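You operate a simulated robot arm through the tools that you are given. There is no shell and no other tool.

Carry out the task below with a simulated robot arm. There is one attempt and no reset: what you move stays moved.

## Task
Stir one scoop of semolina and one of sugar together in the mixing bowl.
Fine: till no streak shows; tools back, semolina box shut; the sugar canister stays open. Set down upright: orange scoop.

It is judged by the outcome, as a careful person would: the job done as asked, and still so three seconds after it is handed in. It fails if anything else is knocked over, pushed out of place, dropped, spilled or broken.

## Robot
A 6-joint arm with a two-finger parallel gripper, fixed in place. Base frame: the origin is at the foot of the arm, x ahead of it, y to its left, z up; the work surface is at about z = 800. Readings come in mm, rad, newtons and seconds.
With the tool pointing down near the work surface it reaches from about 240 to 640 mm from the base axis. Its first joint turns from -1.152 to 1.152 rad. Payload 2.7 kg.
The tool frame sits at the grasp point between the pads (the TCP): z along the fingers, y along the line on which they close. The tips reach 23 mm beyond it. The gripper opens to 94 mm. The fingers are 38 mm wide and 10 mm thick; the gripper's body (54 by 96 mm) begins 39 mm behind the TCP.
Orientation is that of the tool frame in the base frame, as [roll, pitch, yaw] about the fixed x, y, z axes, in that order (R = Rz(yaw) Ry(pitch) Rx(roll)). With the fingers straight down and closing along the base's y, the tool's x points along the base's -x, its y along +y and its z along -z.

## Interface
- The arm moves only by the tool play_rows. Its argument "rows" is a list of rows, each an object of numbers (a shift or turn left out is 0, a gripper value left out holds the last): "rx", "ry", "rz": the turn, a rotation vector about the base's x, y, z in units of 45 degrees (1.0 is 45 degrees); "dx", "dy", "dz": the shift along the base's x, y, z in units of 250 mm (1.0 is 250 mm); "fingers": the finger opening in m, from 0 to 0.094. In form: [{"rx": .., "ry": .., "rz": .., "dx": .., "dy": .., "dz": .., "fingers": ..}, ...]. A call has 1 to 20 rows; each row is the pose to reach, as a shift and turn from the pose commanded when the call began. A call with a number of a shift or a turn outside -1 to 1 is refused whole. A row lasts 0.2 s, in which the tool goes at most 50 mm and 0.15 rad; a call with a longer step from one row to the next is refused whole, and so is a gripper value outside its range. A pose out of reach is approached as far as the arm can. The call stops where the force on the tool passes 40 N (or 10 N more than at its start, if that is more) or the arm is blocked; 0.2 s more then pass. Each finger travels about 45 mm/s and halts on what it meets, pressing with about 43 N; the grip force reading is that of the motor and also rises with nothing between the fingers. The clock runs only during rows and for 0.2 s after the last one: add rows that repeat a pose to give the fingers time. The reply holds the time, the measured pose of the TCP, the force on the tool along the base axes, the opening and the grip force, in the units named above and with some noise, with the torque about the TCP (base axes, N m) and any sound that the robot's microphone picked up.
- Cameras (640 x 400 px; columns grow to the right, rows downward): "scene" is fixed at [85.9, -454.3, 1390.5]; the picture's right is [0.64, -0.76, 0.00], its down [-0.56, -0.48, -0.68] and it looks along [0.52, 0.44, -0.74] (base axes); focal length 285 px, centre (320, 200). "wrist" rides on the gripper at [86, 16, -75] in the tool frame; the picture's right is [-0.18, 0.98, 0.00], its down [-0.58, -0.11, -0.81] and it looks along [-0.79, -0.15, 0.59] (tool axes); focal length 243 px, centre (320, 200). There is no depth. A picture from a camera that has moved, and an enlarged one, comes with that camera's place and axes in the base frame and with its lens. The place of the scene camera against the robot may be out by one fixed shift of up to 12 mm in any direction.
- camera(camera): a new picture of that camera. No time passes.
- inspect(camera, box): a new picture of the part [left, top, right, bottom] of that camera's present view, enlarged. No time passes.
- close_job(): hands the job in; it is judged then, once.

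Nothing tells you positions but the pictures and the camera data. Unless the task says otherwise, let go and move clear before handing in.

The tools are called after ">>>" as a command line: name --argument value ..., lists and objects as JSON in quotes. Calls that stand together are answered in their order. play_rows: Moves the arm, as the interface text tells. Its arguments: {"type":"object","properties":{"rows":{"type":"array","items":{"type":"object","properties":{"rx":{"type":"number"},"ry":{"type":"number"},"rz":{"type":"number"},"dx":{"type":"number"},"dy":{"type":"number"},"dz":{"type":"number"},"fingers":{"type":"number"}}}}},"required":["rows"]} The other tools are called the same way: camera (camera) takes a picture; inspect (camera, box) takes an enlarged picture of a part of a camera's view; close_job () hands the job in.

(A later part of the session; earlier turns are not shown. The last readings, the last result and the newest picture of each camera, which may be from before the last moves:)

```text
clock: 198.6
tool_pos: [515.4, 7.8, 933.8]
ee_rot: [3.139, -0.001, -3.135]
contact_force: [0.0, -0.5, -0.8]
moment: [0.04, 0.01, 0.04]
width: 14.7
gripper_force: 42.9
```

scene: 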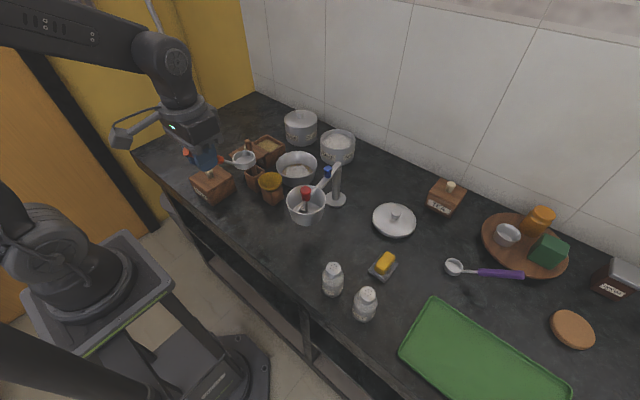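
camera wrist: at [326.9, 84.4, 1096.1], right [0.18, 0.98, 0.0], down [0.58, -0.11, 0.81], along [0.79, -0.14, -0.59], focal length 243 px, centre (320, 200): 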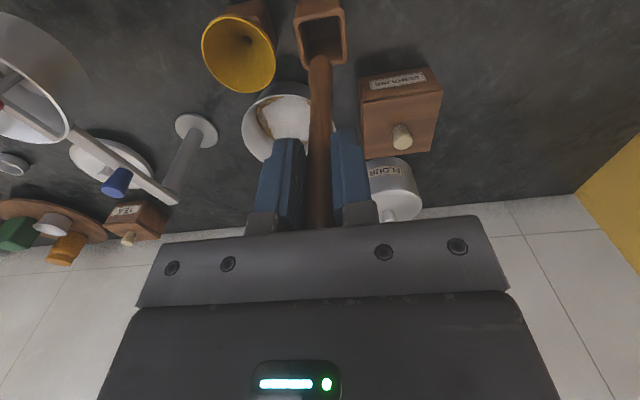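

>>> play_rows --rows '[{"dz": -0.004}, {"dz": -0.008}, {"dz": -0.008}]'

>>> inspect --camera "wrist" --box '[220, 0, 420, 220]'

```text
clock: 199.4
tool_pos: [516.6, 7.2, 930.4]
ee_rot: [3.137, 0.0, -3.135]
contact_force: [0.3, 0.1, 1.4]
moment: [0.02, 0.01, 0.0]
width: 14.7
gripper_force: 43.4
```

```text
1.82 times, centred on (320, 110) of wrist
camera zoom: at [431.9, 24.3, 1003.6], right [0.18, 0.98, 0.0], down [0.58, -0.11, 0.81], along [0.79, -0.14, -0.59], focal length 441 px, centre (320, 364)
```

zoom: 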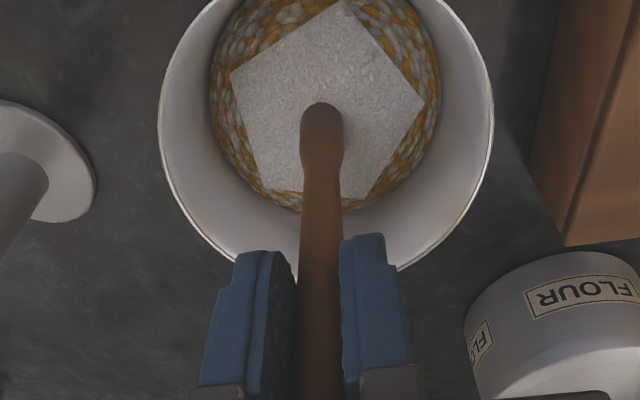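

Light touch on the floor. I'll lift 1.5 mm and stir in circles about the centre, ending each pass at the centre.

>>> play_rows --rows '[{"dx": 0.04, "dy": 0.0, "dz": 0.006}, {"dx": 0.08, "dy": 0.0, "dz": 0.006}, {"dx": 0.0866, "dy": 0.05, "dz": 0.006}, {"dx": 0.05, "dy": 0.0866, "dz": 0.006}, {"dx": 0.0, "dy": 0.1, "dz": 0.006}, {"dx": -0.05, "dy": 0.0866, "dz": 0.006}, {"dx": -0.0866, "dy": 0.05, "dz": 0.006}, {"dx": -0.1, "dy": 0.0, "dz": 0.006}, {"dx": -0.0866, "dy": -0.05, "dz": 0.006}, {"dx": -0.05, "dy": -0.0866, "dz": 0.006}, {"dx": 0.0, "dy": -0.1, "dz": 0.006}, {"dx": 0.05, "dy": -0.0866, "dz": 0.006}, {"dx": 0.0866, "dy": -0.05, "dz": 0.006}, {"dx": 0.1, "dy": 0.0, "dz": 0.006}, {"dx": 0.06, "dy": 0.04, "dz": 0.006}, {"dx": 0.0, "dy": 0.06, "dz": 0.006}, {"dx": -0.055, "dy": 0.02, "dz": 0.006}, {"dx": -0.03, "dy": -0.05, "dz": 0.006}, {"dx": 0.02, "dy": -0.03, "dz": 0.006}, {"dx": 0.0, "dy": 0.0, "dz": 0.006}]'

>>> inspect --camera "wrist" --box '[220, 0, 420, 220]'

>>> inspect --camera "scene" --box '[250, 120, 350, 200]'

```text
clock: 203.6
tool_pos: [516.4, 7.3, 933.3]
ee_rot: [3.138, 0.0, -3.134]
contact_force: [-0.1, 0.2, -0.8]
moment: [0.02, 0.0, 0.01]
width: 14.8
gripper_force: 42.7
```

```text
1.82 times, centred on (320, 110) of wrist
camera zoom: at [431.2, 24.4, 1005.6], right [0.18, 0.98, 0.0], down [0.58, -0.11, 0.81], along [0.79, -0.14, -0.59], focal length 441 px, centre (320, 364)
```

zoom: 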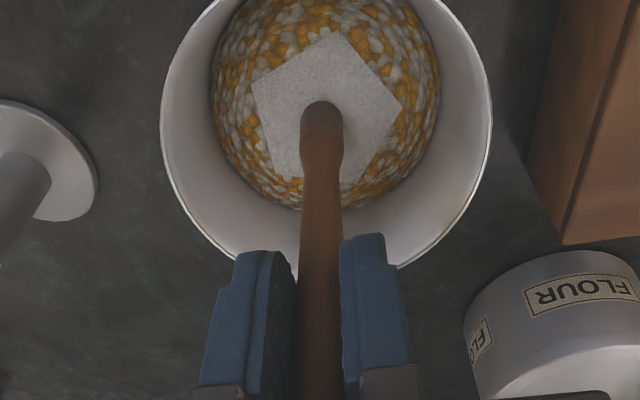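

```text
5.00 times, centred on (300, 160) of scene
camera zoom: at [85.9, -454.3, 1390.5], right [0.64, -0.76, 0.0], down [-0.56, -0.48, -0.68], along [0.52, 0.44, -0.74], focal length 1427 px, centre (420, 400)
```

zoom: 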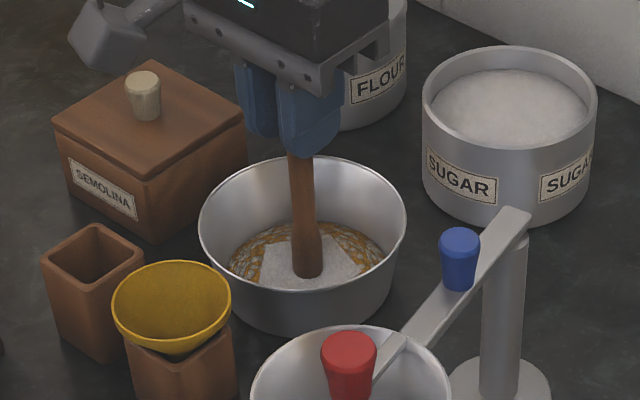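

The sugar patch is shrinking, so stirring works. Continuing with more circles.

>>> play_rows --rows '[{"dx": 0.05, "dy": 0.0}, {"dx": 0.1, "dy": 0.0}, {"dx": 0.071, "dy": 0.071}, {"dx": 0.0, "dy": 0.1}, {"dx": -0.071, "dy": 0.071}, {"dx": -0.1, "dy": 0.0}, {"dx": -0.071, "dy": -0.071}, {"dx": 0.0, "dy": -0.1}, {"dx": 0.071, "dy": -0.071}, {"dx": 0.1, "dy": 0.0}, {"dx": 0.071, "dy": 0.071}, {"dx": 0.0, "dy": 0.1}, {"dx": -0.071, "dy": 0.071}, {"dx": -0.1, "dy": 0.0}, {"dx": -0.071, "dy": -0.071}, {"dx": 0.0, "dy": -0.1}, {"dx": 0.071, "dy": -0.071}, {"dx": 0.1, "dy": 0.0}, {"dx": 0.05, "dy": 0.03}, {"dx": 0.0, "dy": 0.0}]'

>>> play_rows --rows '[{"dx": -0.06, "dy": 0.0}, {"dx": -0.1, "dy": 0.04}, {"dx": -0.05, "dy": 0.09}, {"dx": 0.02, "dy": 0.1}, {"dx": 0.085, "dy": 0.06}, {"dx": 0.1, "dy": -0.01}, {"dx": 0.06, "dy": -0.08}, {"dx": -0.02, "dy": -0.1}, {"dx": -0.08, "dy": -0.06}, {"dx": -0.05, "dy": 0.0}, {"dx": 0.0, "dy": 0.06}, {"dx": 0.06, "dy": 0.0}, {"dx": 0.0, "dy": -0.06}, {"dx": -0.06, "dy": 0.0}, {"dx": -0.02, "dy": 0.07}, {"dx": 0.05, "dy": 0.05}, {"dx": 0.08, "dy": -0.02}, {"dx": 0.02, "dy": -0.08}, {"dx": -0.04, "dy": -0.04}, {"dx": 0.0, "dy": 0.0}]'

>>> inspect --camera "wrist" --box '[220, 0, 420, 220]'

>>> inspect --camera "scene" --box '[250, 120, 350, 200]'

```text
clock: 207.8
tool_pos: [517.4, 7.6, 931.7]
ee_rot: [3.138, 0.001, -3.134]
contact_force: [0.1, 0.8, -0.2]
moment: [0.03, 0.01, -0.03]
width: 14.8
gripper_force: 43.2
```

```text
clock: 212.0
tool_pos: [518.0, 7.6, 930.4]
ee_rot: [3.137, -0.001, -3.134]
contact_force: [0.7, -0.1, 0.1]
moment: [0.0, 0.01, 0.01]
width: 14.7
gripper_force: 43.7
```

```text
1.82 times, centred on (320, 110) of wrist
camera zoom: at [431.8, 24.4, 1004.2], right [0.18, 0.98, 0.0], down [0.58, -0.11, 0.81], along [0.79, -0.14, -0.59], focal length 441 px, centre (320, 364)
```

zoom: 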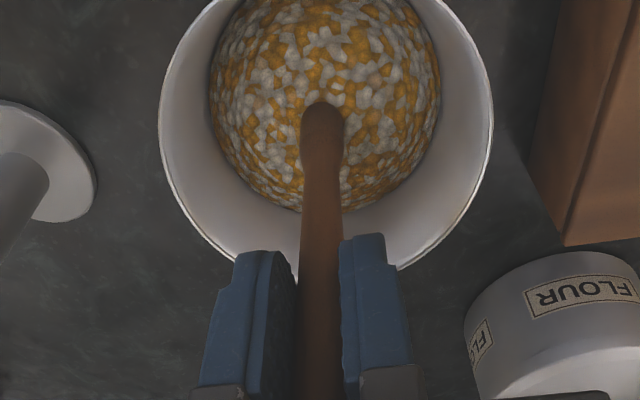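

```text
5.00 times, centred on (300, 160) of scene
camera zoom: at [85.8, -454.3, 1390.5], right [0.64, -0.76, 0.0], down [-0.56, -0.48, -0.68], along [0.52, 0.44, -0.74], focal length 1427 px, centre (420, 400)
```

zoom: 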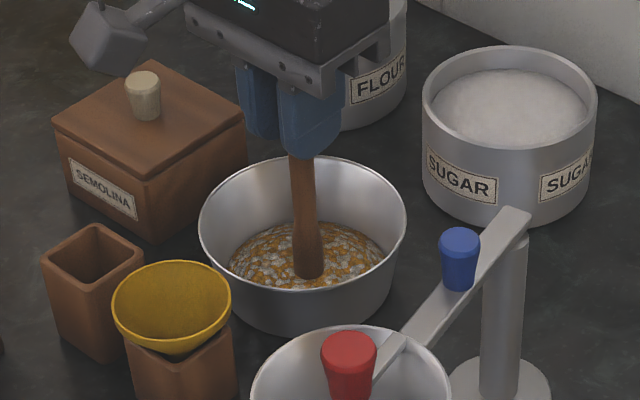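

The patch has broken up but it is still mottled. Continuing to stir.

>>> play_rows --rows '[{"dx": 0.05, "dy": 0.0}, {"dx": 0.1, "dy": 0.0}, {"dx": 0.071, "dy": 0.071}, {"dx": 0.0, "dy": 0.1}, {"dx": -0.071, "dy": 0.071}, {"dx": -0.1, "dy": 0.0}, {"dx": -0.071, "dy": -0.071}, {"dx": 0.0, "dy": -0.1}, {"dx": 0.071, "dy": -0.071}, {"dx": 0.1, "dy": 0.0}, {"dx": 0.071, "dy": 0.071}, {"dx": 0.0, "dy": 0.1}, {"dx": -0.071, "dy": 0.071}, {"dx": -0.1, "dy": 0.0}, {"dx": -0.071, "dy": -0.071}, {"dx": 0.0, "dy": -0.1}, {"dx": 0.071, "dy": -0.071}, {"dx": 0.1, "dy": 0.0}, {"dx": 0.05, "dy": 0.03}, {"dx": 0.0, "dy": 0.0}]'

>>> play_rows --rows '[{"dx": -0.06, "dy": 0.0}, {"dx": -0.1, "dy": 0.04}, {"dx": -0.05, "dy": 0.09}, {"dx": 0.02, "dy": 0.1}, {"dx": 0.085, "dy": 0.06}, {"dx": 0.1, "dy": -0.01}, {"dx": 0.06, "dy": -0.08}, {"dx": -0.02, "dy": -0.1}, {"dx": -0.08, "dy": -0.06}, {"dx": -0.05, "dy": 0.0}, {"dx": 0.0, "dy": 0.06}, {"dx": 0.06, "dy": 0.0}, {"dx": 0.0, "dy": -0.06}, {"dx": -0.06, "dy": 0.0}, {"dx": -0.02, "dy": 0.07}, {"dx": 0.05, "dy": 0.05}, {"dx": 0.08, "dy": -0.02}, {"dx": 0.02, "dy": -0.08}, {"dx": -0.04, "dy": -0.04}, {"dx": 0.0, "dy": 0.0}]'

>>> play_rows --rows '[{"dx": 0.05, "dy": 0.0}, {"dx": 0.1, "dy": 0.0}, {"dx": 0.071, "dy": -0.071}, {"dx": 0.0, "dy": -0.1}, {"dx": -0.071, "dy": -0.071}, {"dx": -0.1, "dy": 0.0}, {"dx": -0.071, "dy": 0.071}, {"dx": 0.0, "dy": 0.1}, {"dx": 0.071, "dy": 0.071}, {"dx": 0.1, "dy": 0.0}, {"dx": 0.071, "dy": -0.071}, {"dx": 0.0, "dy": -0.1}, {"dx": -0.071, "dy": -0.071}, {"dx": -0.1, "dy": 0.0}, {"dx": -0.071, "dy": 0.071}, {"dx": 0.0, "dy": 0.1}, {"dx": 0.071, "dy": 0.071}, {"dx": 0.1, "dy": 0.0}, {"dx": 0.05, "dy": 0.03}, {"dx": 0.0, "dy": 0.0}]'

>>> inspect --camera "wrist" --box '[220, 0, 420, 220]'

>>> inspect --camera "scene" --box '[250, 120, 350, 200]'

```text
clock: 216.2
tool_pos: [516.1, 7.7, 933.5]
ee_rot: [3.138, 0.0, -3.134]
contact_force: [0.0, -0.1, 0.6]
moment: [0.02, 0.0, 0.02]
width: 14.7
gripper_force: 42.8
```

```text
clock: 220.4
tool_pos: [516.5, 7.3, 929.7]
ee_rot: [3.139, -0.003, -3.135]
contact_force: [0.1, 0.0, 0.3]
moment: [0.0, -0.01, 0.0]
width: 14.8
gripper_force: 43.4
```

```text
clock: 224.6
tool_pos: [516.5, 9.6, 932.3]
ee_rot: [3.138, 0.0, -3.135]
contact_force: [0.0, -0.6, -1.0]
moment: [-0.01, 0.01, 0.02]
width: 14.7
gripper_force: 43.5
```

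```text
1.82 times, centred on (320, 110) of wrist
camera zoom: at [431.1, 26.5, 1005.9], right [0.18, 0.98, 0.0], down [0.58, -0.11, 0.81], along [0.79, -0.14, -0.59], focal length 441 px, centre (320, 364)
```

zoom: 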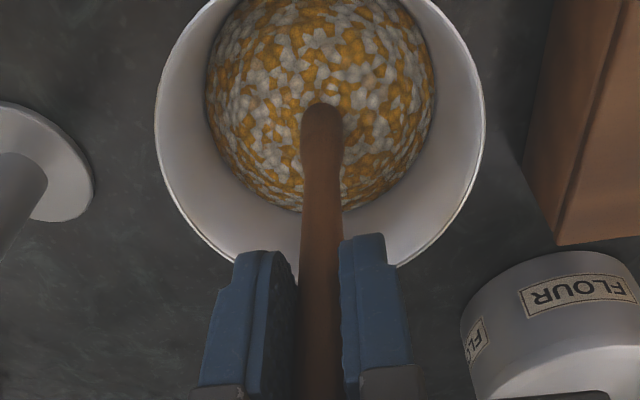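

```text
5.00 times, centred on (300, 160) of scene
camera zoom: at [85.9, -454.3, 1390.5], right [0.64, -0.76, 0.0], down [-0.56, -0.48, -0.68], along [0.52, 0.44, -0.74], focal length 1427 px, centre (420, 400)
```

zoom: 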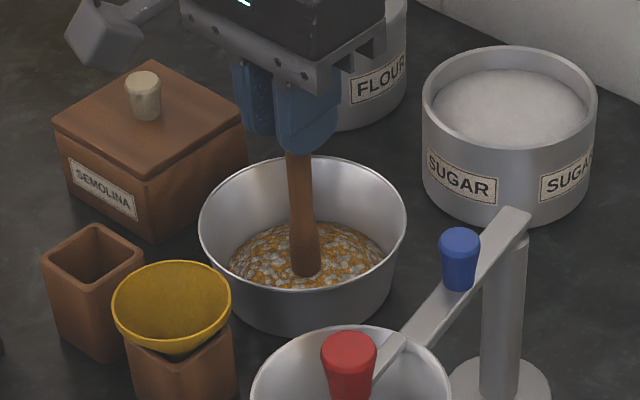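

Still mottled, so I'll keep stirring with steady full circles and compare.

>>> play_rows --rows '[{"dx": 0.06, "dy": 0.0}, {"dx": 0.11, "dy": 0.0}, {"dx": 0.078, "dy": 0.078}, {"dx": 0.0, "dy": 0.11}, {"dx": -0.078, "dy": 0.078}, {"dx": -0.11, "dy": 0.0}, {"dx": -0.078, "dy": -0.078}, {"dx": 0.0, "dy": -0.11}, {"dx": 0.078, "dy": -0.078}, {"dx": 0.11, "dy": 0.0}, {"dx": 0.078, "dy": 0.078}, {"dx": 0.0, "dy": 0.11}, {"dx": -0.078, "dy": 0.078}, {"dx": -0.11, "dy": 0.0}, {"dx": -0.078, "dy": -0.078}, {"dx": 0.0, "dy": -0.11}, {"dx": 0.078, "dy": -0.078}, {"dx": 0.11, "dy": 0.0}, {"dx": 0.05, "dy": 0.03}, {"dx": 0.0, "dy": 0.0}]'

>>> play_rows --rows '[{"dx": 0.04, "dy": 0.0}, {"dx": 0.07, "dy": 0.0}, {"dx": 0.05, "dy": 0.05}, {"dx": 0.0, "dy": 0.07}, {"dx": -0.05, "dy": 0.05}, {"dx": -0.07, "dy": 0.0}, {"dx": -0.05, "dy": -0.05}, {"dx": 0.0, "dy": -0.07}, {"dx": 0.05, "dy": -0.05}, {"dx": 0.07, "dy": 0.0}, {"dx": 0.05, "dy": 0.05}, {"dx": 0.0, "dy": 0.07}, {"dx": -0.05, "dy": 0.05}, {"dx": -0.07, "dy": 0.0}, {"dx": -0.05, "dy": -0.05}, {"dx": 0.0, "dy": -0.07}, {"dx": 0.05, "dy": -0.05}, {"dx": 0.07, "dy": 0.0}, {"dx": 0.03, "dy": 0.02}, {"dx": 0.0, "dy": 0.0}]'

>>> play_rows --rows '[{"dx": 0.06, "dy": 0.0}, {"dx": 0.11, "dy": 0.0}, {"dx": 0.078, "dy": 0.078}, {"dx": 0.0, "dy": 0.11}, {"dx": -0.078, "dy": 0.078}, {"dx": -0.11, "dy": 0.0}, {"dx": -0.078, "dy": -0.078}, {"dx": 0.0, "dy": -0.11}, {"dx": 0.078, "dy": -0.078}, {"dx": 0.11, "dy": 0.0}, {"dx": 0.078, "dy": 0.078}, {"dx": 0.0, "dy": 0.11}, {"dx": -0.078, "dy": 0.078}, {"dx": -0.11, "dy": 0.0}, {"dx": -0.078, "dy": -0.078}, {"dx": 0.0, "dy": -0.11}, {"dx": 0.078, "dy": -0.078}, {"dx": 0.11, "dy": 0.0}, {"dx": 0.05, "dy": 0.03}, {"dx": 0.0, "dy": 0.0}]'

>>> inspect --camera "wrist" --box '[260, 0, 380, 110]'

>>> inspect --camera "scene" --box '[275, 145, 325, 190]'

```text
clock: 228.8
tool_pos: [515.8, 8.8, 932.0]
ee_rot: [3.138, 0.0, -3.136]
contact_force: [0.4, -0.2, -0.5]
moment: [-0.01, 0.04, 0.01]
width: 14.6
gripper_force: 42.4
```

```text
clock: 233.0
tool_pos: [518.2, 9.9, 931.7]
ee_rot: [3.138, 0.002, -3.135]
contact_force: [0.6, 0.2, -0.8]
moment: [0.03, -0.01, 0.0]
width: 14.7
gripper_force: 42.5
```

```text
clock: 237.2
tool_pos: [516.3, 8.4, 932.8]
ee_rot: [3.138, 0.002, -3.133]
contact_force: [0.3, 0.1, 0.4]
moment: [-0.02, -0.03, -0.02]
width: 14.7
gripper_force: 42.6
```

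```text
3.64 times, centred on (320, 55) of wrist
camera zoom: at [431.1, 25.2, 1005.7], right [0.18, 0.98, 0.0], down [0.58, -0.11, 0.81], along [0.79, -0.14, -0.59], focal length 882 px, centre (320, 727)
```

zoom: 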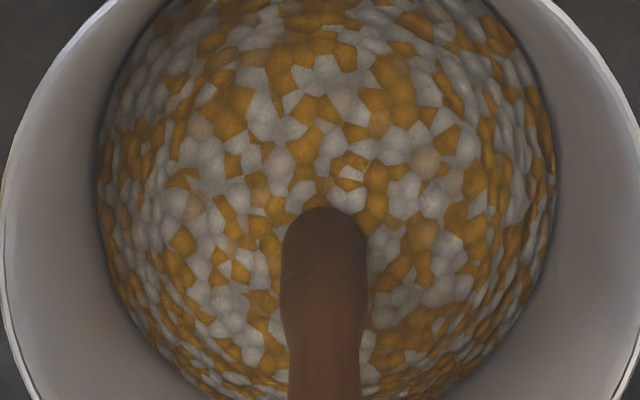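

```text
8.89 times, centred on (300, 168) of scene
camera zoom: at [85.9, -454.3, 1390.5], right [0.64, -0.76, 0.0], down [-0.56, -0.48, -0.68], along [0.52, 0.44, -0.74], focal length 2537 px, centre (498, 489)
```

zoom: 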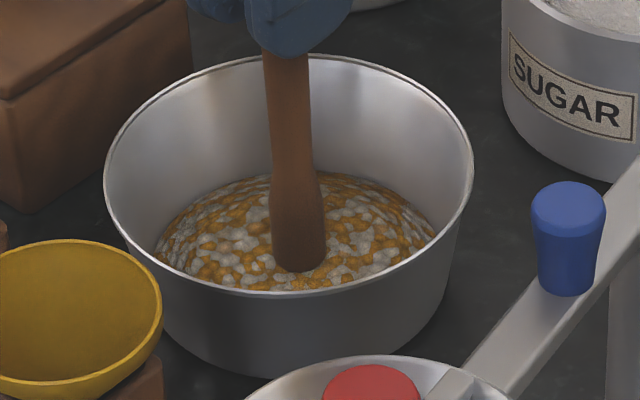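

Cells are starting to blend to an even tone, so it's progressing slowly. I'll stir a bit more briskly in full turns.

>>> play_rows --rows '[{"dx": 0.06, "dy": 0.0}, {"dx": 0.11, "dy": 0.0}, {"dx": 0.055, "dy": 0.095}, {"dx": -0.055, "dy": 0.095}, {"dx": -0.11, "dy": 0.0}, {"dx": -0.055, "dy": -0.095}, {"dx": 0.055, "dy": -0.095}, {"dx": 0.11, "dy": 0.0}, {"dx": 0.055, "dy": 0.095}, {"dx": -0.055, "dy": 0.095}, {"dx": -0.11, "dy": 0.0}, {"dx": -0.055, "dy": -0.095}, {"dx": 0.055, "dy": -0.095}, {"dx": 0.11, "dy": 0.0}, {"dx": 0.055, "dy": 0.095}, {"dx": -0.055, "dy": 0.095}, {"dx": -0.11, "dy": 0.0}, {"dx": -0.055, "dy": -0.095}, {"dx": 0.04, "dy": -0.05}, {"dx": 0.0, "dy": 0.0}]'

>>> play_rows --rows '[{"dx": 0.06, "dy": 0.0}, {"dx": 0.11, "dy": 0.0}, {"dx": 0.055, "dy": 0.095}, {"dx": -0.055, "dy": 0.095}, {"dx": -0.11, "dy": 0.0}, {"dx": -0.055, "dy": -0.095}, {"dx": 0.055, "dy": -0.095}, {"dx": 0.11, "dy": 0.0}, {"dx": 0.055, "dy": 0.095}, {"dx": -0.055, "dy": 0.095}, {"dx": -0.11, "dy": 0.0}, {"dx": -0.055, "dy": -0.095}, {"dx": 0.055, "dy": -0.095}, {"dx": 0.11, "dy": 0.0}, {"dx": 0.055, "dy": 0.095}, {"dx": -0.055, "dy": 0.095}, {"dx": -0.11, "dy": 0.0}, {"dx": -0.055, "dy": -0.095}, {"dx": 0.04, "dy": -0.05}, {"dx": 0.0, "dy": 0.0}]'

>>> play_rows --rows '[{"dx": 0.05, "dy": 0.0}, {"dx": 0.035, "dy": 0.06}, {"dx": -0.035, "dy": 0.06}, {"dx": -0.07, "dy": 0.0}, {"dx": -0.035, "dy": -0.06}, {"dx": 0.035, "dy": -0.06}, {"dx": 0.07, "dy": 0.0}, {"dx": 0.035, "dy": 0.06}, {"dx": -0.035, "dy": 0.06}, {"dx": -0.07, "dy": 0.0}, {"dx": -0.035, "dy": -0.06}, {"dx": 0.035, "dy": -0.06}, {"dx": 0.11, "dy": 0.0}, {"dx": 0.055, "dy": 0.095}, {"dx": -0.055, "dy": 0.095}, {"dx": -0.11, "dy": 0.0}, {"dx": -0.055, "dy": -0.095}, {"dx": 0.055, "dy": -0.095}, {"dx": 0.05, "dy": -0.02}, {"dx": 0.0, "dy": 0.0}]'

>>> inspect --camera "wrist" --box '[260, 0, 380, 110]'

>>> inspect --camera "scene" --box '[275, 145, 325, 190]'

```text
clock: 241.4
tool_pos: [517.9, 9.7, 932.7]
ee_rot: [3.138, 0.001, -3.135]
contact_force: [0.3, 0.2, 0.5]
moment: [-0.03, 0.01, 0.0]
width: 14.8
gripper_force: 42.8
```

```text
clock: 245.6
tool_pos: [517.2, 10.8, 932.4]
ee_rot: [3.139, 0.001, -3.135]
contact_force: [0.3, 0.1, 0.3]
moment: [0.01, 0.02, -0.02]
width: 14.8
gripper_force: 43.1
```

```text
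clock: 249.8
tool_pos: [518.1, 8.7, 931.2]
ee_rot: [3.137, 0.0, -3.136]
contact_force: [0.9, 0.2, -0.2]
moment: [0.0, -0.03, -0.01]
width: 15.0
gripper_force: 42.6
```

```text
3.64 times, centred on (320, 55) of wrist
camera zoom: at [431.5, 24.4, 1005.1], right [0.18, 0.98, 0.0], down [0.58, -0.11, 0.81], along [0.79, -0.14, -0.59], focal length 882 px, centre (320, 727)
```

zoom: 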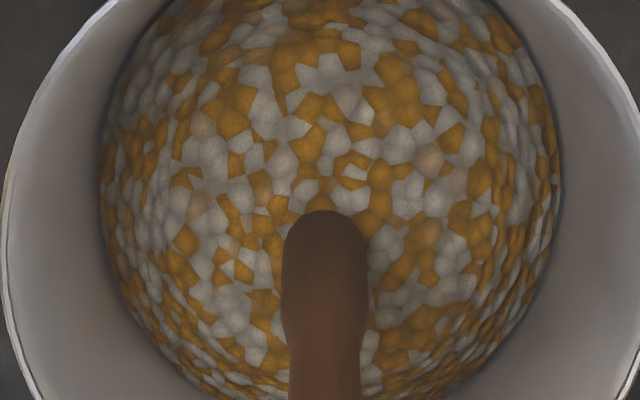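

```text
8.89 times, centred on (300, 168) of scene
camera zoom: at [85.9, -454.3, 1390.5], right [0.64, -0.76, 0.0], down [-0.56, -0.48, -0.68], along [0.52, 0.44, -0.74], focal length 2537 px, centre (498, 489)
```

zoom: 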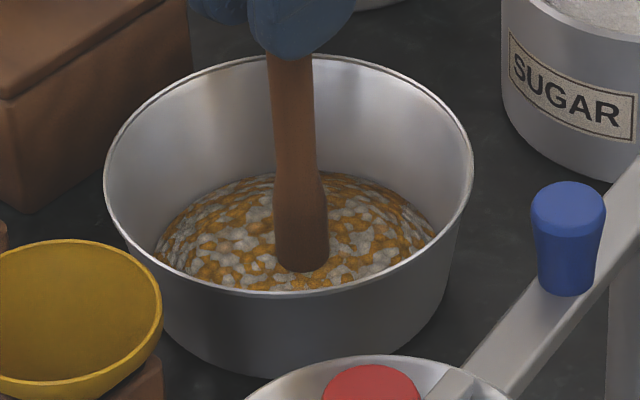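

>>> inspect --camera "wrist" --box '[220, 0, 420, 220]'

```text
1.82 times, centred on (320, 110) of wrist
camera zoom: at [431.5, 24.4, 1005.1], right [0.18, 0.98, 0.0], down [0.58, -0.11, 0.81], along [0.79, -0.14, -0.59], focal length 441 px, centre (320, 364)
```

zoom: 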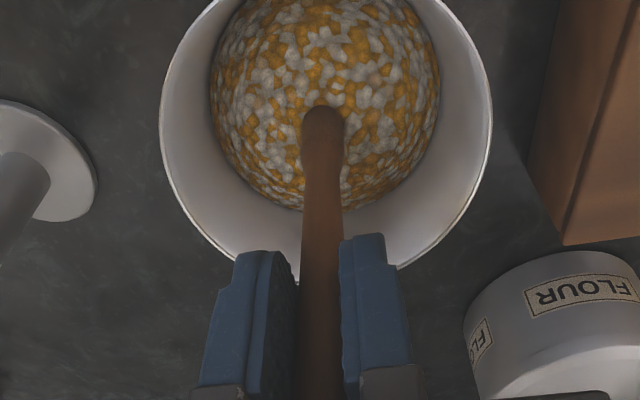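

The pattern barely changed in the last passes. I'll try broad back-and-forth strokes across the whole bowl to fold it more, then compare.

>>> play_rows --rows '[{"dx": 0.1, "dy": 0.0}, {"dx": 0.0, "dy": 0.03}, {"dx": -0.11, "dy": 0.03}, {"dx": 0.0, "dy": 0.06}, {"dx": 0.09, "dy": 0.06}, {"dx": 0.0, "dy": 0.1}, {"dx": -0.06, "dy": 0.09}, {"dx": 0.0, "dy": 0.0}, {"dx": 0.06, "dy": -0.09}, {"dx": 0.0, "dy": -0.1}, {"dx": -0.09, "dy": -0.06}, {"dx": 0.0, "dy": -0.06}, {"dx": 0.11, "dy": -0.03}, {"dx": 0.0, "dy": -0.03}, {"dx": -0.11, "dy": 0.0}, {"dx": -0.06, "dy": 0.08}, {"dx": 0.0, "dy": 0.0}, {"dx": 0.06, "dy": 0.08}, {"dx": 0.09, "dy": -0.04}, {"dx": 0.0, "dy": 0.0}]'

>>> play_rows --rows '[{"dx": 0.06, "dy": 0.0}, {"dx": 0.11, "dy": 0.0}, {"dx": 0.055, "dy": 0.095}, {"dx": -0.055, "dy": 0.095}, {"dx": -0.11, "dy": 0.0}, {"dx": -0.055, "dy": -0.095}, {"dx": 0.055, "dy": -0.095}, {"dx": 0.11, "dy": 0.0}, {"dx": 0.055, "dy": 0.095}, {"dx": -0.055, "dy": 0.095}, {"dx": -0.11, "dy": 0.0}, {"dx": -0.055, "dy": -0.095}, {"dx": 0.055, "dy": -0.095}, {"dx": 0.11, "dy": 0.0}, {"dx": 0.055, "dy": 0.095}, {"dx": -0.055, "dy": 0.095}, {"dx": -0.11, "dy": 0.0}, {"dx": -0.055, "dy": -0.095}, {"dx": 0.04, "dy": -0.05}, {"dx": 0.0, "dy": 0.0}]'

>>> inspect --camera "wrist" --box '[260, 0, 380, 110]'

```text
clock: 254.0
tool_pos: [517.1, 9.5, 931.8]
ee_rot: [3.139, -0.003, -3.134]
contact_force: [-0.4, -1.0, -0.3]
moment: [-0.02, -0.02, 0.01]
width: 14.8
gripper_force: 42.9
```

```text
clock: 258.2
tool_pos: [518.9, 8.4, 932.2]
ee_rot: [3.139, -0.001, -3.135]
contact_force: [0.4, -1.0, 0.0]
moment: [0.0, 0.03, 0.01]
width: 14.5
gripper_force: 42.9
```

```text
3.64 times, centred on (320, 55) of wrist
camera zoom: at [432.5, 25.1, 1005.9], right [0.18, 0.98, 0.0], down [0.58, -0.11, 0.81], along [0.79, -0.14, -0.59], focal length 882 px, centre (320, 727)
```

zoom: 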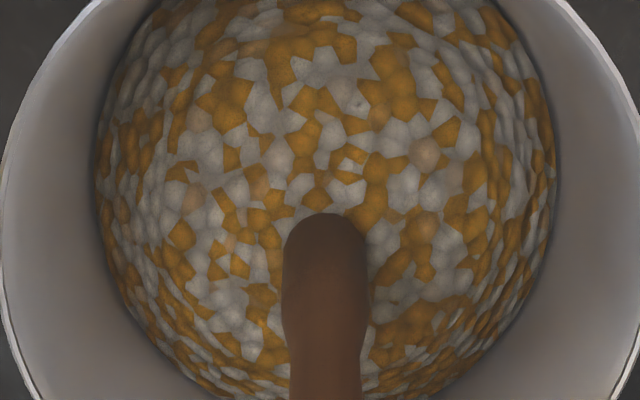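

Progress has stalled; the spoon tip may be riding too high in the mix. I'll feel downward for the actual bowl floor in small steps.

>>> play_rows --rows '[{"dz": -0.006}, {"dz": -0.012}, {"dz": -0.012}, {"dz": -0.012}]'

>>> play_rows --rows '[{"dz": -0.006}, {"dz": -0.012}, {"dz": -0.012}, {"dz": -0.012}]'

```text
clock: 259.2
tool_pos: [517.7, 8.8, 930.3]
ee_rot: [3.14, -0.001, -3.134]
contact_force: [0.0, 0.5, 4.9]
moment: [0.08, 0.02, -0.06]
width: 14.6
gripper_force: 42.8
```

```text
clock: 260.2
tool_pos: [518.3, 8.7, 928.9]
ee_rot: [3.137, 0.007, -3.136]
contact_force: [-2.0, 0.0, 30.7]
moment: [0.02, 0.18, 0.02]
width: 14.4
gripper_force: 43.2
```

The floor is at grip height ≈930; I was about 2 mm above it. I'll stir right down at the floor and compare again.

>>> play_rows --rows '[{"dz": 0.016}, {"dz": 0.018}]'

>>> play_rows --rows '[{"dx": 0.05, "dy": 0.0}, {"dx": 0.1, "dy": 0.0}, {"dx": 0.0866, "dy": 0.05}, {"dx": 0.05, "dy": 0.0866}, {"dx": 0.0, "dy": 0.1}, {"dx": -0.05, "dy": 0.0866}, {"dx": -0.0866, "dy": 0.05}, {"dx": -0.1, "dy": 0.0}, {"dx": -0.0866, "dy": -0.05}, {"dx": -0.05, "dy": -0.0866}, {"dx": 0.0, "dy": -0.1}, {"dx": 0.05, "dy": -0.0866}, {"dx": 0.0866, "dy": -0.05}, {"dx": 0.1, "dy": 0.0}, {"dx": 0.0866, "dy": 0.05}, {"dx": 0.05, "dy": 0.0866}, {"dx": 0.0, "dy": 0.1}, {"dx": -0.03, "dy": 0.06}, {"dx": -0.02, "dy": 0.02}, {"dx": 0.0, "dy": 0.0}]'

>>> inspect --camera "wrist" --box '[260, 0, 380, 110]'

```text
clock: 260.8
tool_pos: [516.0, 8.2, 928.2]
ee_rot: [3.139, -0.003, -3.135]
contact_force: [2.0, 0.0, 4.7]
moment: [0.09, -0.29, 0.03]
width: 14.4
gripper_force: 43.1
```

```text
clock: 265.0
tool_pos: [517.4, 9.1, 929.5]
ee_rot: [3.139, 0.0, -3.134]
contact_force: [0.2, 1.4, 0.1]
moment: [0.05, 0.03, -0.01]
width: 14.8
gripper_force: 43.2
```

```text
3.64 times, centred on (320, 55) of wrist
camera zoom: at [431.8, 24.4, 1003.0], right [0.18, 0.98, 0.0], down [0.58, -0.11, 0.81], along [0.79, -0.14, -0.59], focal length 882 px, centre (320, 727)
```

zoom: 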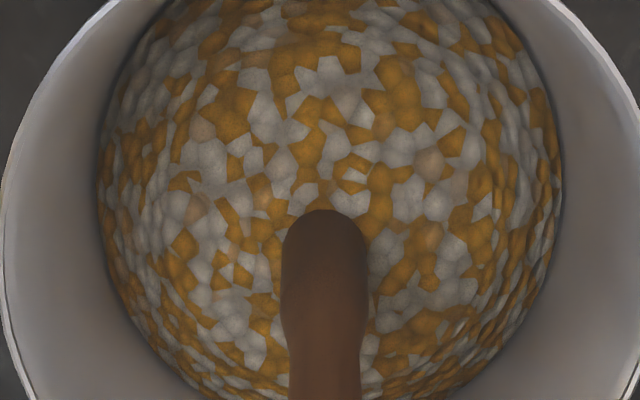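

>>> inspect --camera "scene" --box '[282, 160, 352, 225]'

>>> inspect --camera "scene" --box '[285, 180, 330, 225]'

```text
6.15 times, centred on (317, 192) of scene
camera zoom: at [85.8, -454.3, 1390.5], right [0.64, -0.76, 0.0], down [-0.56, -0.48, -0.68], along [0.52, 0.44, -0.74], focal length 1756 px, centre (338, 246)
```

zoom: 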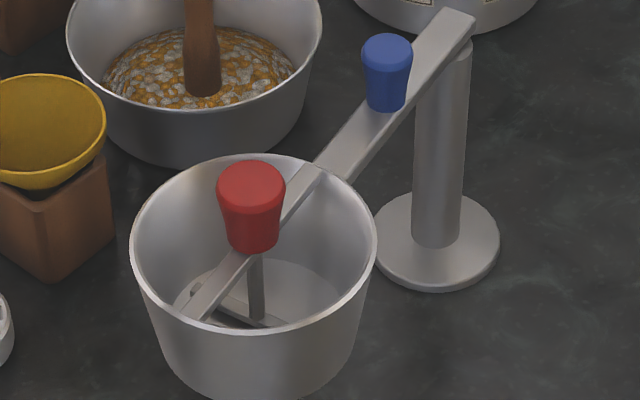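

```text
8.89 times, centred on (308, 202) of scene
camera zoom: at [85.8, -454.3, 1390.5], right [0.64, -0.76, 0.0], down [-0.56, -0.48, -0.68], along [0.52, 0.44, -0.74], focal length 2537 px, centre (431, 178)
```

zoom: 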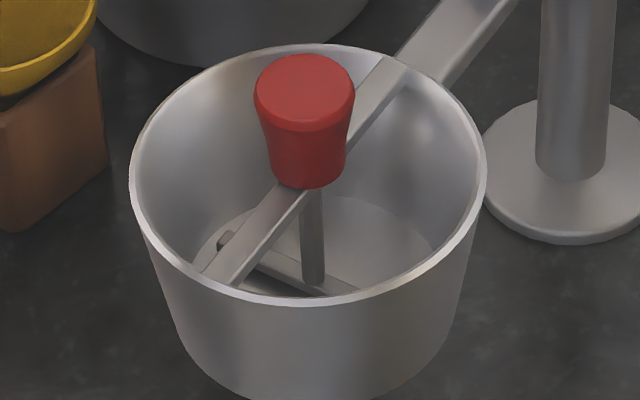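

Perhaps only swept areas count, and I've stayed within about 27 mm of the centre. I'll carefully widen the circles toward the wall and watch the bowl for any movement.

>>> play_rows --rows '[{"dx": 0.06, "dy": 0.0}, {"dx": 0.12, "dy": 0.0}, {"dx": 0.128, "dy": 0.034}, {"dx": 0.111, "dy": 0.064}, {"dx": 0.064, "dy": 0.111}, {"dx": 0.0, "dy": 0.128}, {"dx": -0.064, "dy": 0.111}, {"dx": -0.111, "dy": 0.064}, {"dx": -0.128, "dy": 0.0}, {"dx": -0.111, "dy": -0.064}, {"dx": -0.064, "dy": -0.111}, {"dx": 0.0, "dy": -0.128}, {"dx": 0.064, "dy": -0.111}, {"dx": 0.111, "dy": -0.064}, {"dx": 0.128, "dy": 0.0}, {"dx": 0.111, "dy": 0.064}, {"dx": 0.064, "dy": 0.111}, {"dx": 0.03, "dy": 0.06}, {"dx": 0.0, "dy": 0.02}, {"dx": 0.0, "dy": 0.0}]'

>>> inspect --camera "wrist" --box '[260, 0, 380, 110]'

>>> inspect --camera "scene" --box '[275, 145, 325, 190]'

```text
clock: 269.2
tool_pos: [516.9, 9.2, 931.4]
ee_rot: [3.137, 0.0, -3.133]
contact_force: [-0.8, -0.2, -0.7]
moment: [-0.02, 0.02, 0.01]
width: 14.8
gripper_force: 43.1
```

```text
3.64 times, centred on (320, 55) of wrist
camera zoom: at [430.7, 25.4, 1004.0], right [0.18, 0.98, 0.0], down [0.58, -0.11, 0.81], along [0.79, -0.14, -0.59], focal length 882 px, centre (320, 727)
```

zoom: 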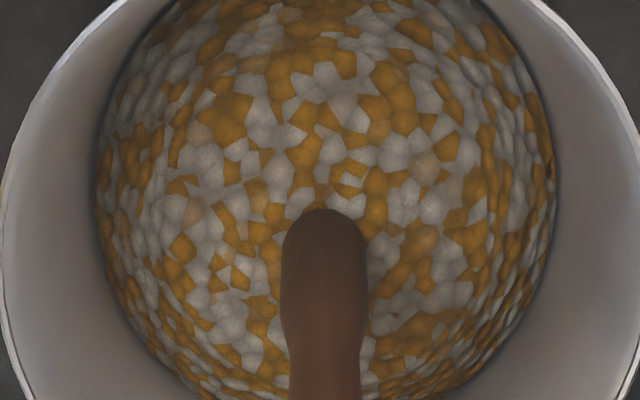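

```text
8.89 times, centred on (300, 168) of scene
camera zoom: at [85.9, -454.3, 1390.5], right [0.64, -0.76, 0.0], down [-0.56, -0.48, -0.68], along [0.52, 0.44, -0.74], focal length 2537 px, centre (498, 489)
```

zoom: 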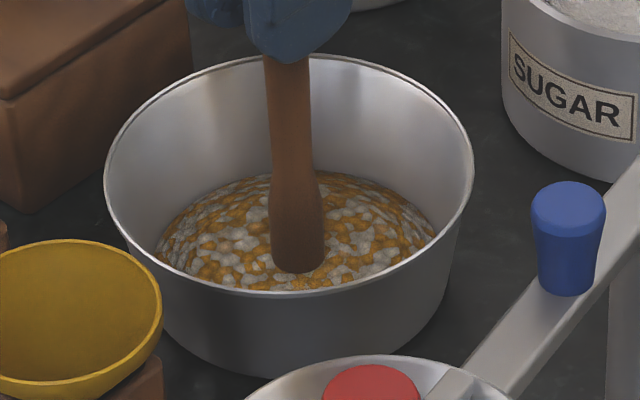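

>>> play_rows --rows '[{"dx": 0.06, "dy": 0.0}, {"dx": 0.11, "dy": 0.0}, {"dx": 0.055, "dy": 0.095}, {"dx": -0.055, "dy": 0.095}, {"dx": -0.11, "dy": 0.0}, {"dx": -0.055, "dy": -0.095}, {"dx": 0.055, "dy": -0.095}, {"dx": 0.11, "dy": 0.0}, {"dx": 0.055, "dy": 0.095}, {"dx": -0.055, "dy": 0.095}, {"dx": -0.11, "dy": 0.0}, {"dx": -0.055, "dy": -0.095}, {"dx": 0.055, "dy": -0.095}, {"dx": 0.11, "dy": 0.0}, {"dx": 0.055, "dy": 0.095}, {"dx": -0.055, "dy": 0.095}, {"dx": -0.11, "dy": 0.0}, {"dx": -0.055, "dy": -0.095}, {"dx": 0.04, "dy": -0.05}, {"dx": 0.0, "dy": 0.0}]'

>>> play_rows --rows '[{"dx": 0.06, "dy": 0.0}, {"dx": 0.11, "dy": 0.0}, {"dx": 0.055, "dy": 0.095}, {"dx": -0.055, "dy": 0.095}, {"dx": -0.11, "dy": 0.0}, {"dx": -0.055, "dy": -0.095}, {"dx": 0.055, "dy": -0.095}, {"dx": 0.11, "dy": 0.0}, {"dx": 0.055, "dy": 0.095}, {"dx": -0.055, "dy": 0.095}, {"dx": -0.11, "dy": 0.0}, {"dx": -0.055, "dy": -0.095}, {"dx": 0.055, "dy": -0.095}, {"dx": 0.11, "dy": 0.0}, {"dx": 0.055, "dy": 0.095}, {"dx": -0.055, "dy": 0.095}, {"dx": -0.11, "dy": 0.0}, {"dx": -0.055, "dy": -0.095}, {"dx": 0.04, "dy": -0.05}, {"dx": 0.0, "dy": 0.0}]'

>>> play_rows --rows '[{"dx": 0.06, "dy": 0.0}, {"dx": 0.11, "dy": 0.0}, {"dx": 0.055, "dy": 0.095}, {"dx": -0.055, "dy": 0.095}, {"dx": -0.11, "dy": 0.0}, {"dx": -0.055, "dy": -0.095}, {"dx": 0.055, "dy": -0.095}, {"dx": 0.11, "dy": 0.0}, {"dx": 0.055, "dy": 0.095}, {"dx": -0.055, "dy": 0.095}, {"dx": -0.11, "dy": 0.0}, {"dx": -0.055, "dy": -0.095}, {"dx": 0.055, "dy": -0.095}, {"dx": 0.11, "dy": 0.0}, {"dx": 0.055, "dy": 0.095}, {"dx": -0.055, "dy": 0.095}, {"dx": -0.11, "dy": 0.0}, {"dx": -0.055, "dy": -0.095}, {"dx": 0.04, "dy": -0.05}, {"dx": 0.0, "dy": 0.0}]'

>>> play_rows --rows '[{"dx": 0.06, "dy": 0.0}, {"dx": 0.11, "dy": 0.0}, {"dx": 0.055, "dy": 0.095}, {"dx": -0.055, "dy": 0.095}, {"dx": -0.11, "dy": 0.0}, {"dx": -0.055, "dy": -0.095}, {"dx": 0.055, "dy": -0.095}, {"dx": 0.11, "dy": 0.0}, {"dx": 0.055, "dy": 0.095}, {"dx": -0.055, "dy": 0.095}, {"dx": -0.11, "dy": 0.0}, {"dx": -0.055, "dy": -0.095}, {"dx": 0.055, "dy": -0.095}, {"dx": 0.11, "dy": 0.0}, {"dx": 0.055, "dy": 0.095}, {"dx": -0.055, "dy": 0.095}, {"dx": -0.11, "dy": 0.0}, {"dx": -0.055, "dy": -0.095}, {"dx": 0.04, "dy": -0.05}, {"dx": 0.0, "dy": 0.0}]'

>>> inspect --camera "wrist" --box '[260, 0, 380, 110]'

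>>> inspect --camera "scene" --box '[275, 145, 325, 190]'

```text
clock: 273.4
tool_pos: [517.2, 8.1, 930.1]
ee_rot: [3.139, -0.001, -3.135]
contact_force: [0.3, -0.7, -1.0]
moment: [0.01, 0.01, -0.03]
width: 14.8
gripper_force: 42.9
```

```text
clock: 277.6
tool_pos: [516.7, 8.7, 932.0]
ee_rot: [3.139, 0.0, -3.134]
contact_force: [-0.1, 0.0, 0.0]
moment: [0.03, 0.03, 0.0]
width: 14.6
gripper_force: 42.9
```

```text
clock: 281.8
tool_pos: [518.0, 9.3, 930.3]
ee_rot: [3.137, -0.002, -3.135]
contact_force: [0.5, 0.2, -0.9]
moment: [-0.02, 0.04, -0.02]
width: 14.6
gripper_force: 43.1
```

```text
clock: 286.0
tool_pos: [517.4, 8.5, 930.3]
ee_rot: [3.138, -0.003, -3.134]
contact_force: [-1.1, -0.3, 0.5]
moment: [0.01, -0.04, -0.01]
width: 14.6
gripper_force: 42.6
```

```text
3.64 times, centred on (320, 55) of wrist
camera zoom: at [431.9, 24.8, 1004.2], right [0.18, 0.98, 0.0], down [0.58, -0.11, 0.81], along [0.79, -0.14, -0.59], focal length 882 px, centre (320, 727)
```

zoom: 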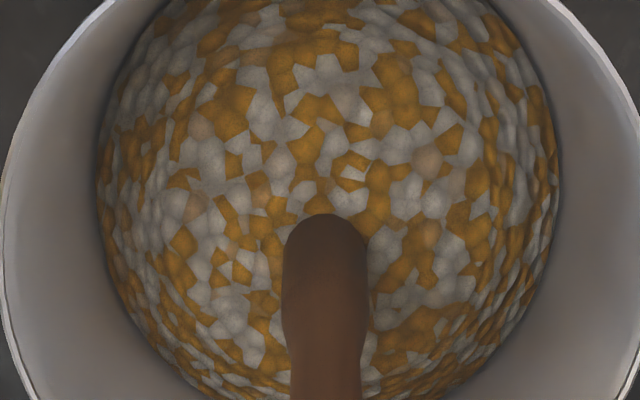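

```text
8.89 times, centred on (300, 168) of scene
camera zoom: at [85.9, -454.3, 1390.5], right [0.64, -0.76, 0.0], down [-0.56, -0.48, -0.68], along [0.52, 0.44, -0.74], focal length 2537 px, centre (498, 489)
```

zoom: 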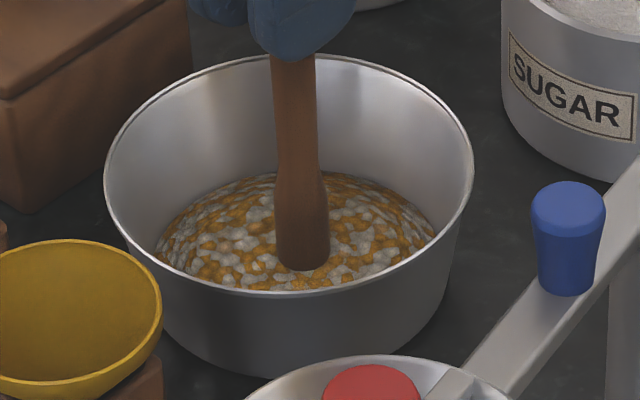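

Brisk stirring isn't helping. I'll try a slow, steady circle instead and compare.

>>> play_rows --rows '[{"dx": 0.05, "dy": 0.0}, {"dx": 0.1, "dy": 0.0}, {"dx": 0.0924, "dy": 0.0383}, {"dx": 0.0707, "dy": 0.0707}, {"dx": 0.0383, "dy": 0.0924}, {"dx": 0.0, "dy": 0.1}, {"dx": -0.0383, "dy": 0.0924}, {"dx": -0.0707, "dy": 0.0707}, {"dx": -0.0924, "dy": 0.0383}, {"dx": -0.1, "dy": 0.0}, {"dx": -0.0924, "dy": -0.0383}, {"dx": -0.0707, "dy": -0.0707}, {"dx": -0.0383, "dy": -0.0924}, {"dx": 0.0, "dy": -0.1}, {"dx": 0.0383, "dy": -0.0924}, {"dx": 0.0707, "dy": -0.0707}, {"dx": 0.0924, "dy": -0.0383}, {"dx": 0.1, "dy": 0.0}, {"dx": 0.05, "dy": 0.0}, {"dx": 0.0, "dy": 0.0}]'

>>> play_rows --rows '[{"dx": 0.03, "dy": 0.0}, {"dx": 0.06, "dy": 0.0}, {"dx": 0.0554, "dy": 0.023}, {"dx": 0.0424, "dy": 0.0424}, {"dx": 0.023, "dy": 0.0554}, {"dx": 0.0, "dy": 0.06}, {"dx": -0.023, "dy": 0.0554}, {"dx": -0.0424, "dy": 0.0424}, {"dx": -0.0554, "dy": 0.023}, {"dx": -0.06, "dy": 0.0}, {"dx": -0.0554, "dy": -0.023}, {"dx": -0.0424, "dy": -0.0424}, {"dx": -0.023, "dy": -0.0554}, {"dx": 0.0, "dy": -0.06}, {"dx": 0.023, "dy": -0.0554}, {"dx": 0.0424, "dy": -0.0424}, {"dx": 0.0554, "dy": -0.023}, {"dx": 0.06, "dy": 0.0}, {"dx": 0.03, "dy": 0.0}, {"dx": 0.0, "dy": 0.0}]'

>>> inspect --camera "wrist" --box '[260, 0, 380, 110]'

```text
clock: 290.2
tool_pos: [517.4, 9.3, 930.4]
ee_rot: [3.139, -0.001, -3.134]
contact_force: [-1.0, 0.6, -0.2]
moment: [0.0, -0.02, 0.03]
width: 14.6
gripper_force: 43.2
```

```text
clock: 294.4
tool_pos: [517.6, 8.8, 929.8]
ee_rot: [3.137, 0.0, -3.133]
contact_force: [-0.1, 0.4, -0.5]
moment: [-0.03, -0.03, 0.03]
width: 14.9
gripper_force: 43.6
```

```text
3.64 times, centred on (320, 55) of wrist
camera zoom: at [431.3, 24.9, 1003.9], right [0.18, 0.98, 0.0], down [0.58, -0.11, 0.81], along [0.79, -0.14, -0.59], focal length 882 px, centre (320, 727)
```

zoom: 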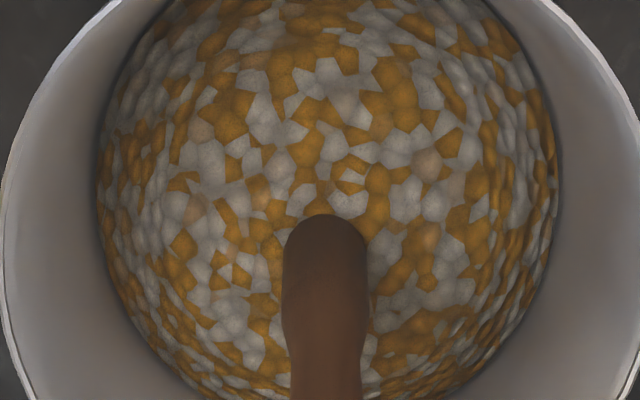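

No change with slow circles either. I'll test a folding motion (up and down through the layer) to see if that makes a difference.

>>> play_rows --rows '[{"dx": 0.05, "dy": 0.0, "dz": 0.0}, {"dx": 0.1, "dy": 0.0, "dz": 0.04}, {"dx": 0.08, "dy": 0.05, "dz": 0.0}, {"dx": 0.04, "dy": 0.08, "dz": 0.04}, {"dx": 0.0, "dy": 0.1, "dz": 0.0}, {"dx": -0.04, "dy": 0.08, "dz": 0.04}, {"dx": -0.08, "dy": 0.05, "dz": 0.0}, {"dx": -0.1, "dy": 0.0, "dz": 0.04}, {"dx": -0.08, "dy": -0.05, "dz": 0.0}, {"dx": -0.04, "dy": -0.08, "dz": 0.04}, {"dx": 0.0, "dy": -0.1, "dz": 0.0}, {"dx": 0.04, "dy": -0.08, "dz": 0.04}, {"dx": 0.08, "dy": -0.05, "dz": 0.0}, {"dx": 0.05, "dy": 0.0, "dz": 0.04}, {"dx": 0.0, "dy": 0.05, "dz": 0.0}, {"dx": -0.05, "dy": 0.0, "dz": 0.04}, {"dx": 0.0, "dy": -0.05, "dz": 0.0}, {"dx": 0.05, "dy": 0.0, "dz": 0.03}, {"dx": 0.02, "dy": 0.02, "dz": 0.0}, {"dx": 0.0, "dy": 0.0, "dz": 0.0}]'

>>> inspect --camera "wrist" --box '[260, 0, 380, 110]'

```text
clock: 298.6
tool_pos: [517.2, 7.8, 930.0]
ee_rot: [3.137, 0.002, -3.133]
contact_force: [-0.2, -0.4, -0.4]
moment: [0.02, 0.01, 0.0]
width: 14.9
gripper_force: 43.2
```

```text
3.64 times, centred on (320, 55) of wrist
camera zoom: at [431.5, 24.6, 1003.0], right [0.18, 0.98, 0.0], down [0.58, -0.11, 0.81], along [0.79, -0.14, -0.59], focal length 882 px, centre (320, 727)
```

zoom: 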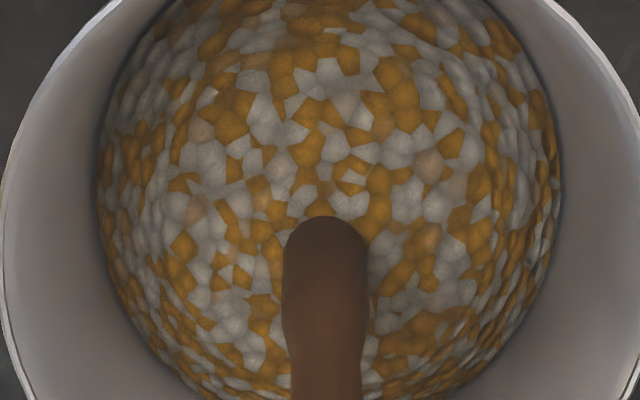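

The texture hasn't changed at all in many turns, so the spoon seems to have reached its limit. I'll look closely at the yellow tool in the other crock and the stand again.

>>> inspect --camera "scene" --box '[255, 165, 290, 210]'

>>> inspect --camera "scene" --box '[315, 155, 350, 190]'

>>> camera --camera "scene"

```text
8.89 times, centred on (272, 188) of scene
camera zoom: at [85.9, -454.3, 1390.5], right [0.64, -0.76, 0.0], down [-0.56, -0.48, -0.68], along [0.52, 0.44, -0.74], focal length 2537 px, centre (742, 311)
```

zoom: 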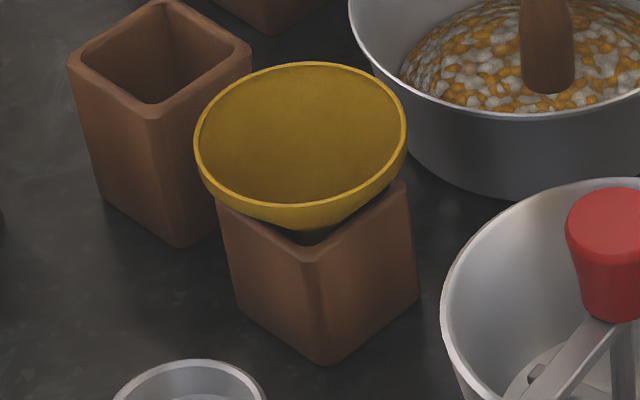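

```text
11.43 times, centred on (332, 172) of scene
camera zoom: at [85.9, -454.3, 1390.5], right [0.64, -0.76, 0.0], down [-0.56, -0.48, -0.68], along [0.52, 0.44, -0.74], focal length 3262 px, centre (177, 514)
```

zoom: 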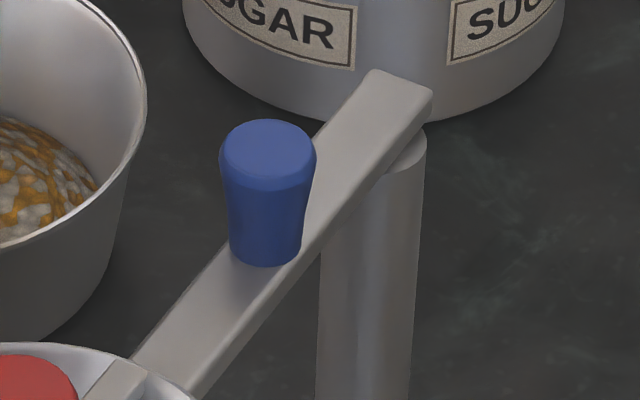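

```text
taken
```

scene: 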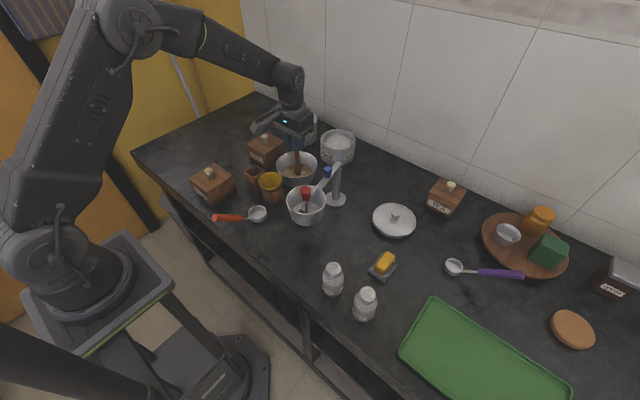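

The yellow piece is only a funnel. Before anything else, I'll test whether the un-stirred ring near the wall matters: move the spoon outward and look at the clearance.

>>> play_rows --rows '[{"dy": 0.06}, {"dy": 0.12}, {"dy": 0.136}, {"dy": 0.136}]'

>>> inspect --camera "wrist" --box '[240, 0, 400, 140]'

>>> inspect --camera "scene" --box '[275, 145, 325, 190]'

```text
clock: 299.6
tool_pos: [516.7, 43.4, 929.0]
ee_rot: [3.138, 0.0, -3.135]
contact_force: [-0.2, 0.1, 2.5]
moment: [-0.08, -0.04, 0.0]
width: 14.7
gripper_force: 42.9
```

```text
2.86 times, centred on (320, 70) of wrist
camera zoom: at [431.9, 58.3, 1002.8], right [0.18, 0.98, 0.0], down [0.58, -0.11, 0.81], along [0.79, -0.14, -0.59], focal length 693 px, centre (320, 571)
```

zoom: 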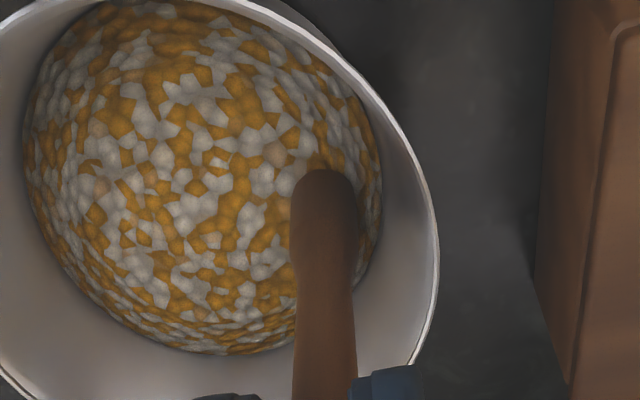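

```text
8.89 times, centred on (300, 168) of scene
camera zoom: at [85.8, -454.3, 1390.5], right [0.64, -0.76, 0.0], down [-0.56, -0.48, -0.68], along [0.52, 0.44, -0.74], focal length 2537 px, centre (498, 489)
```

zoom: 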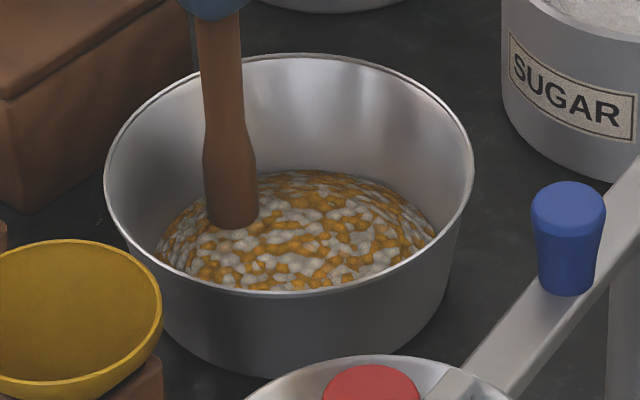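

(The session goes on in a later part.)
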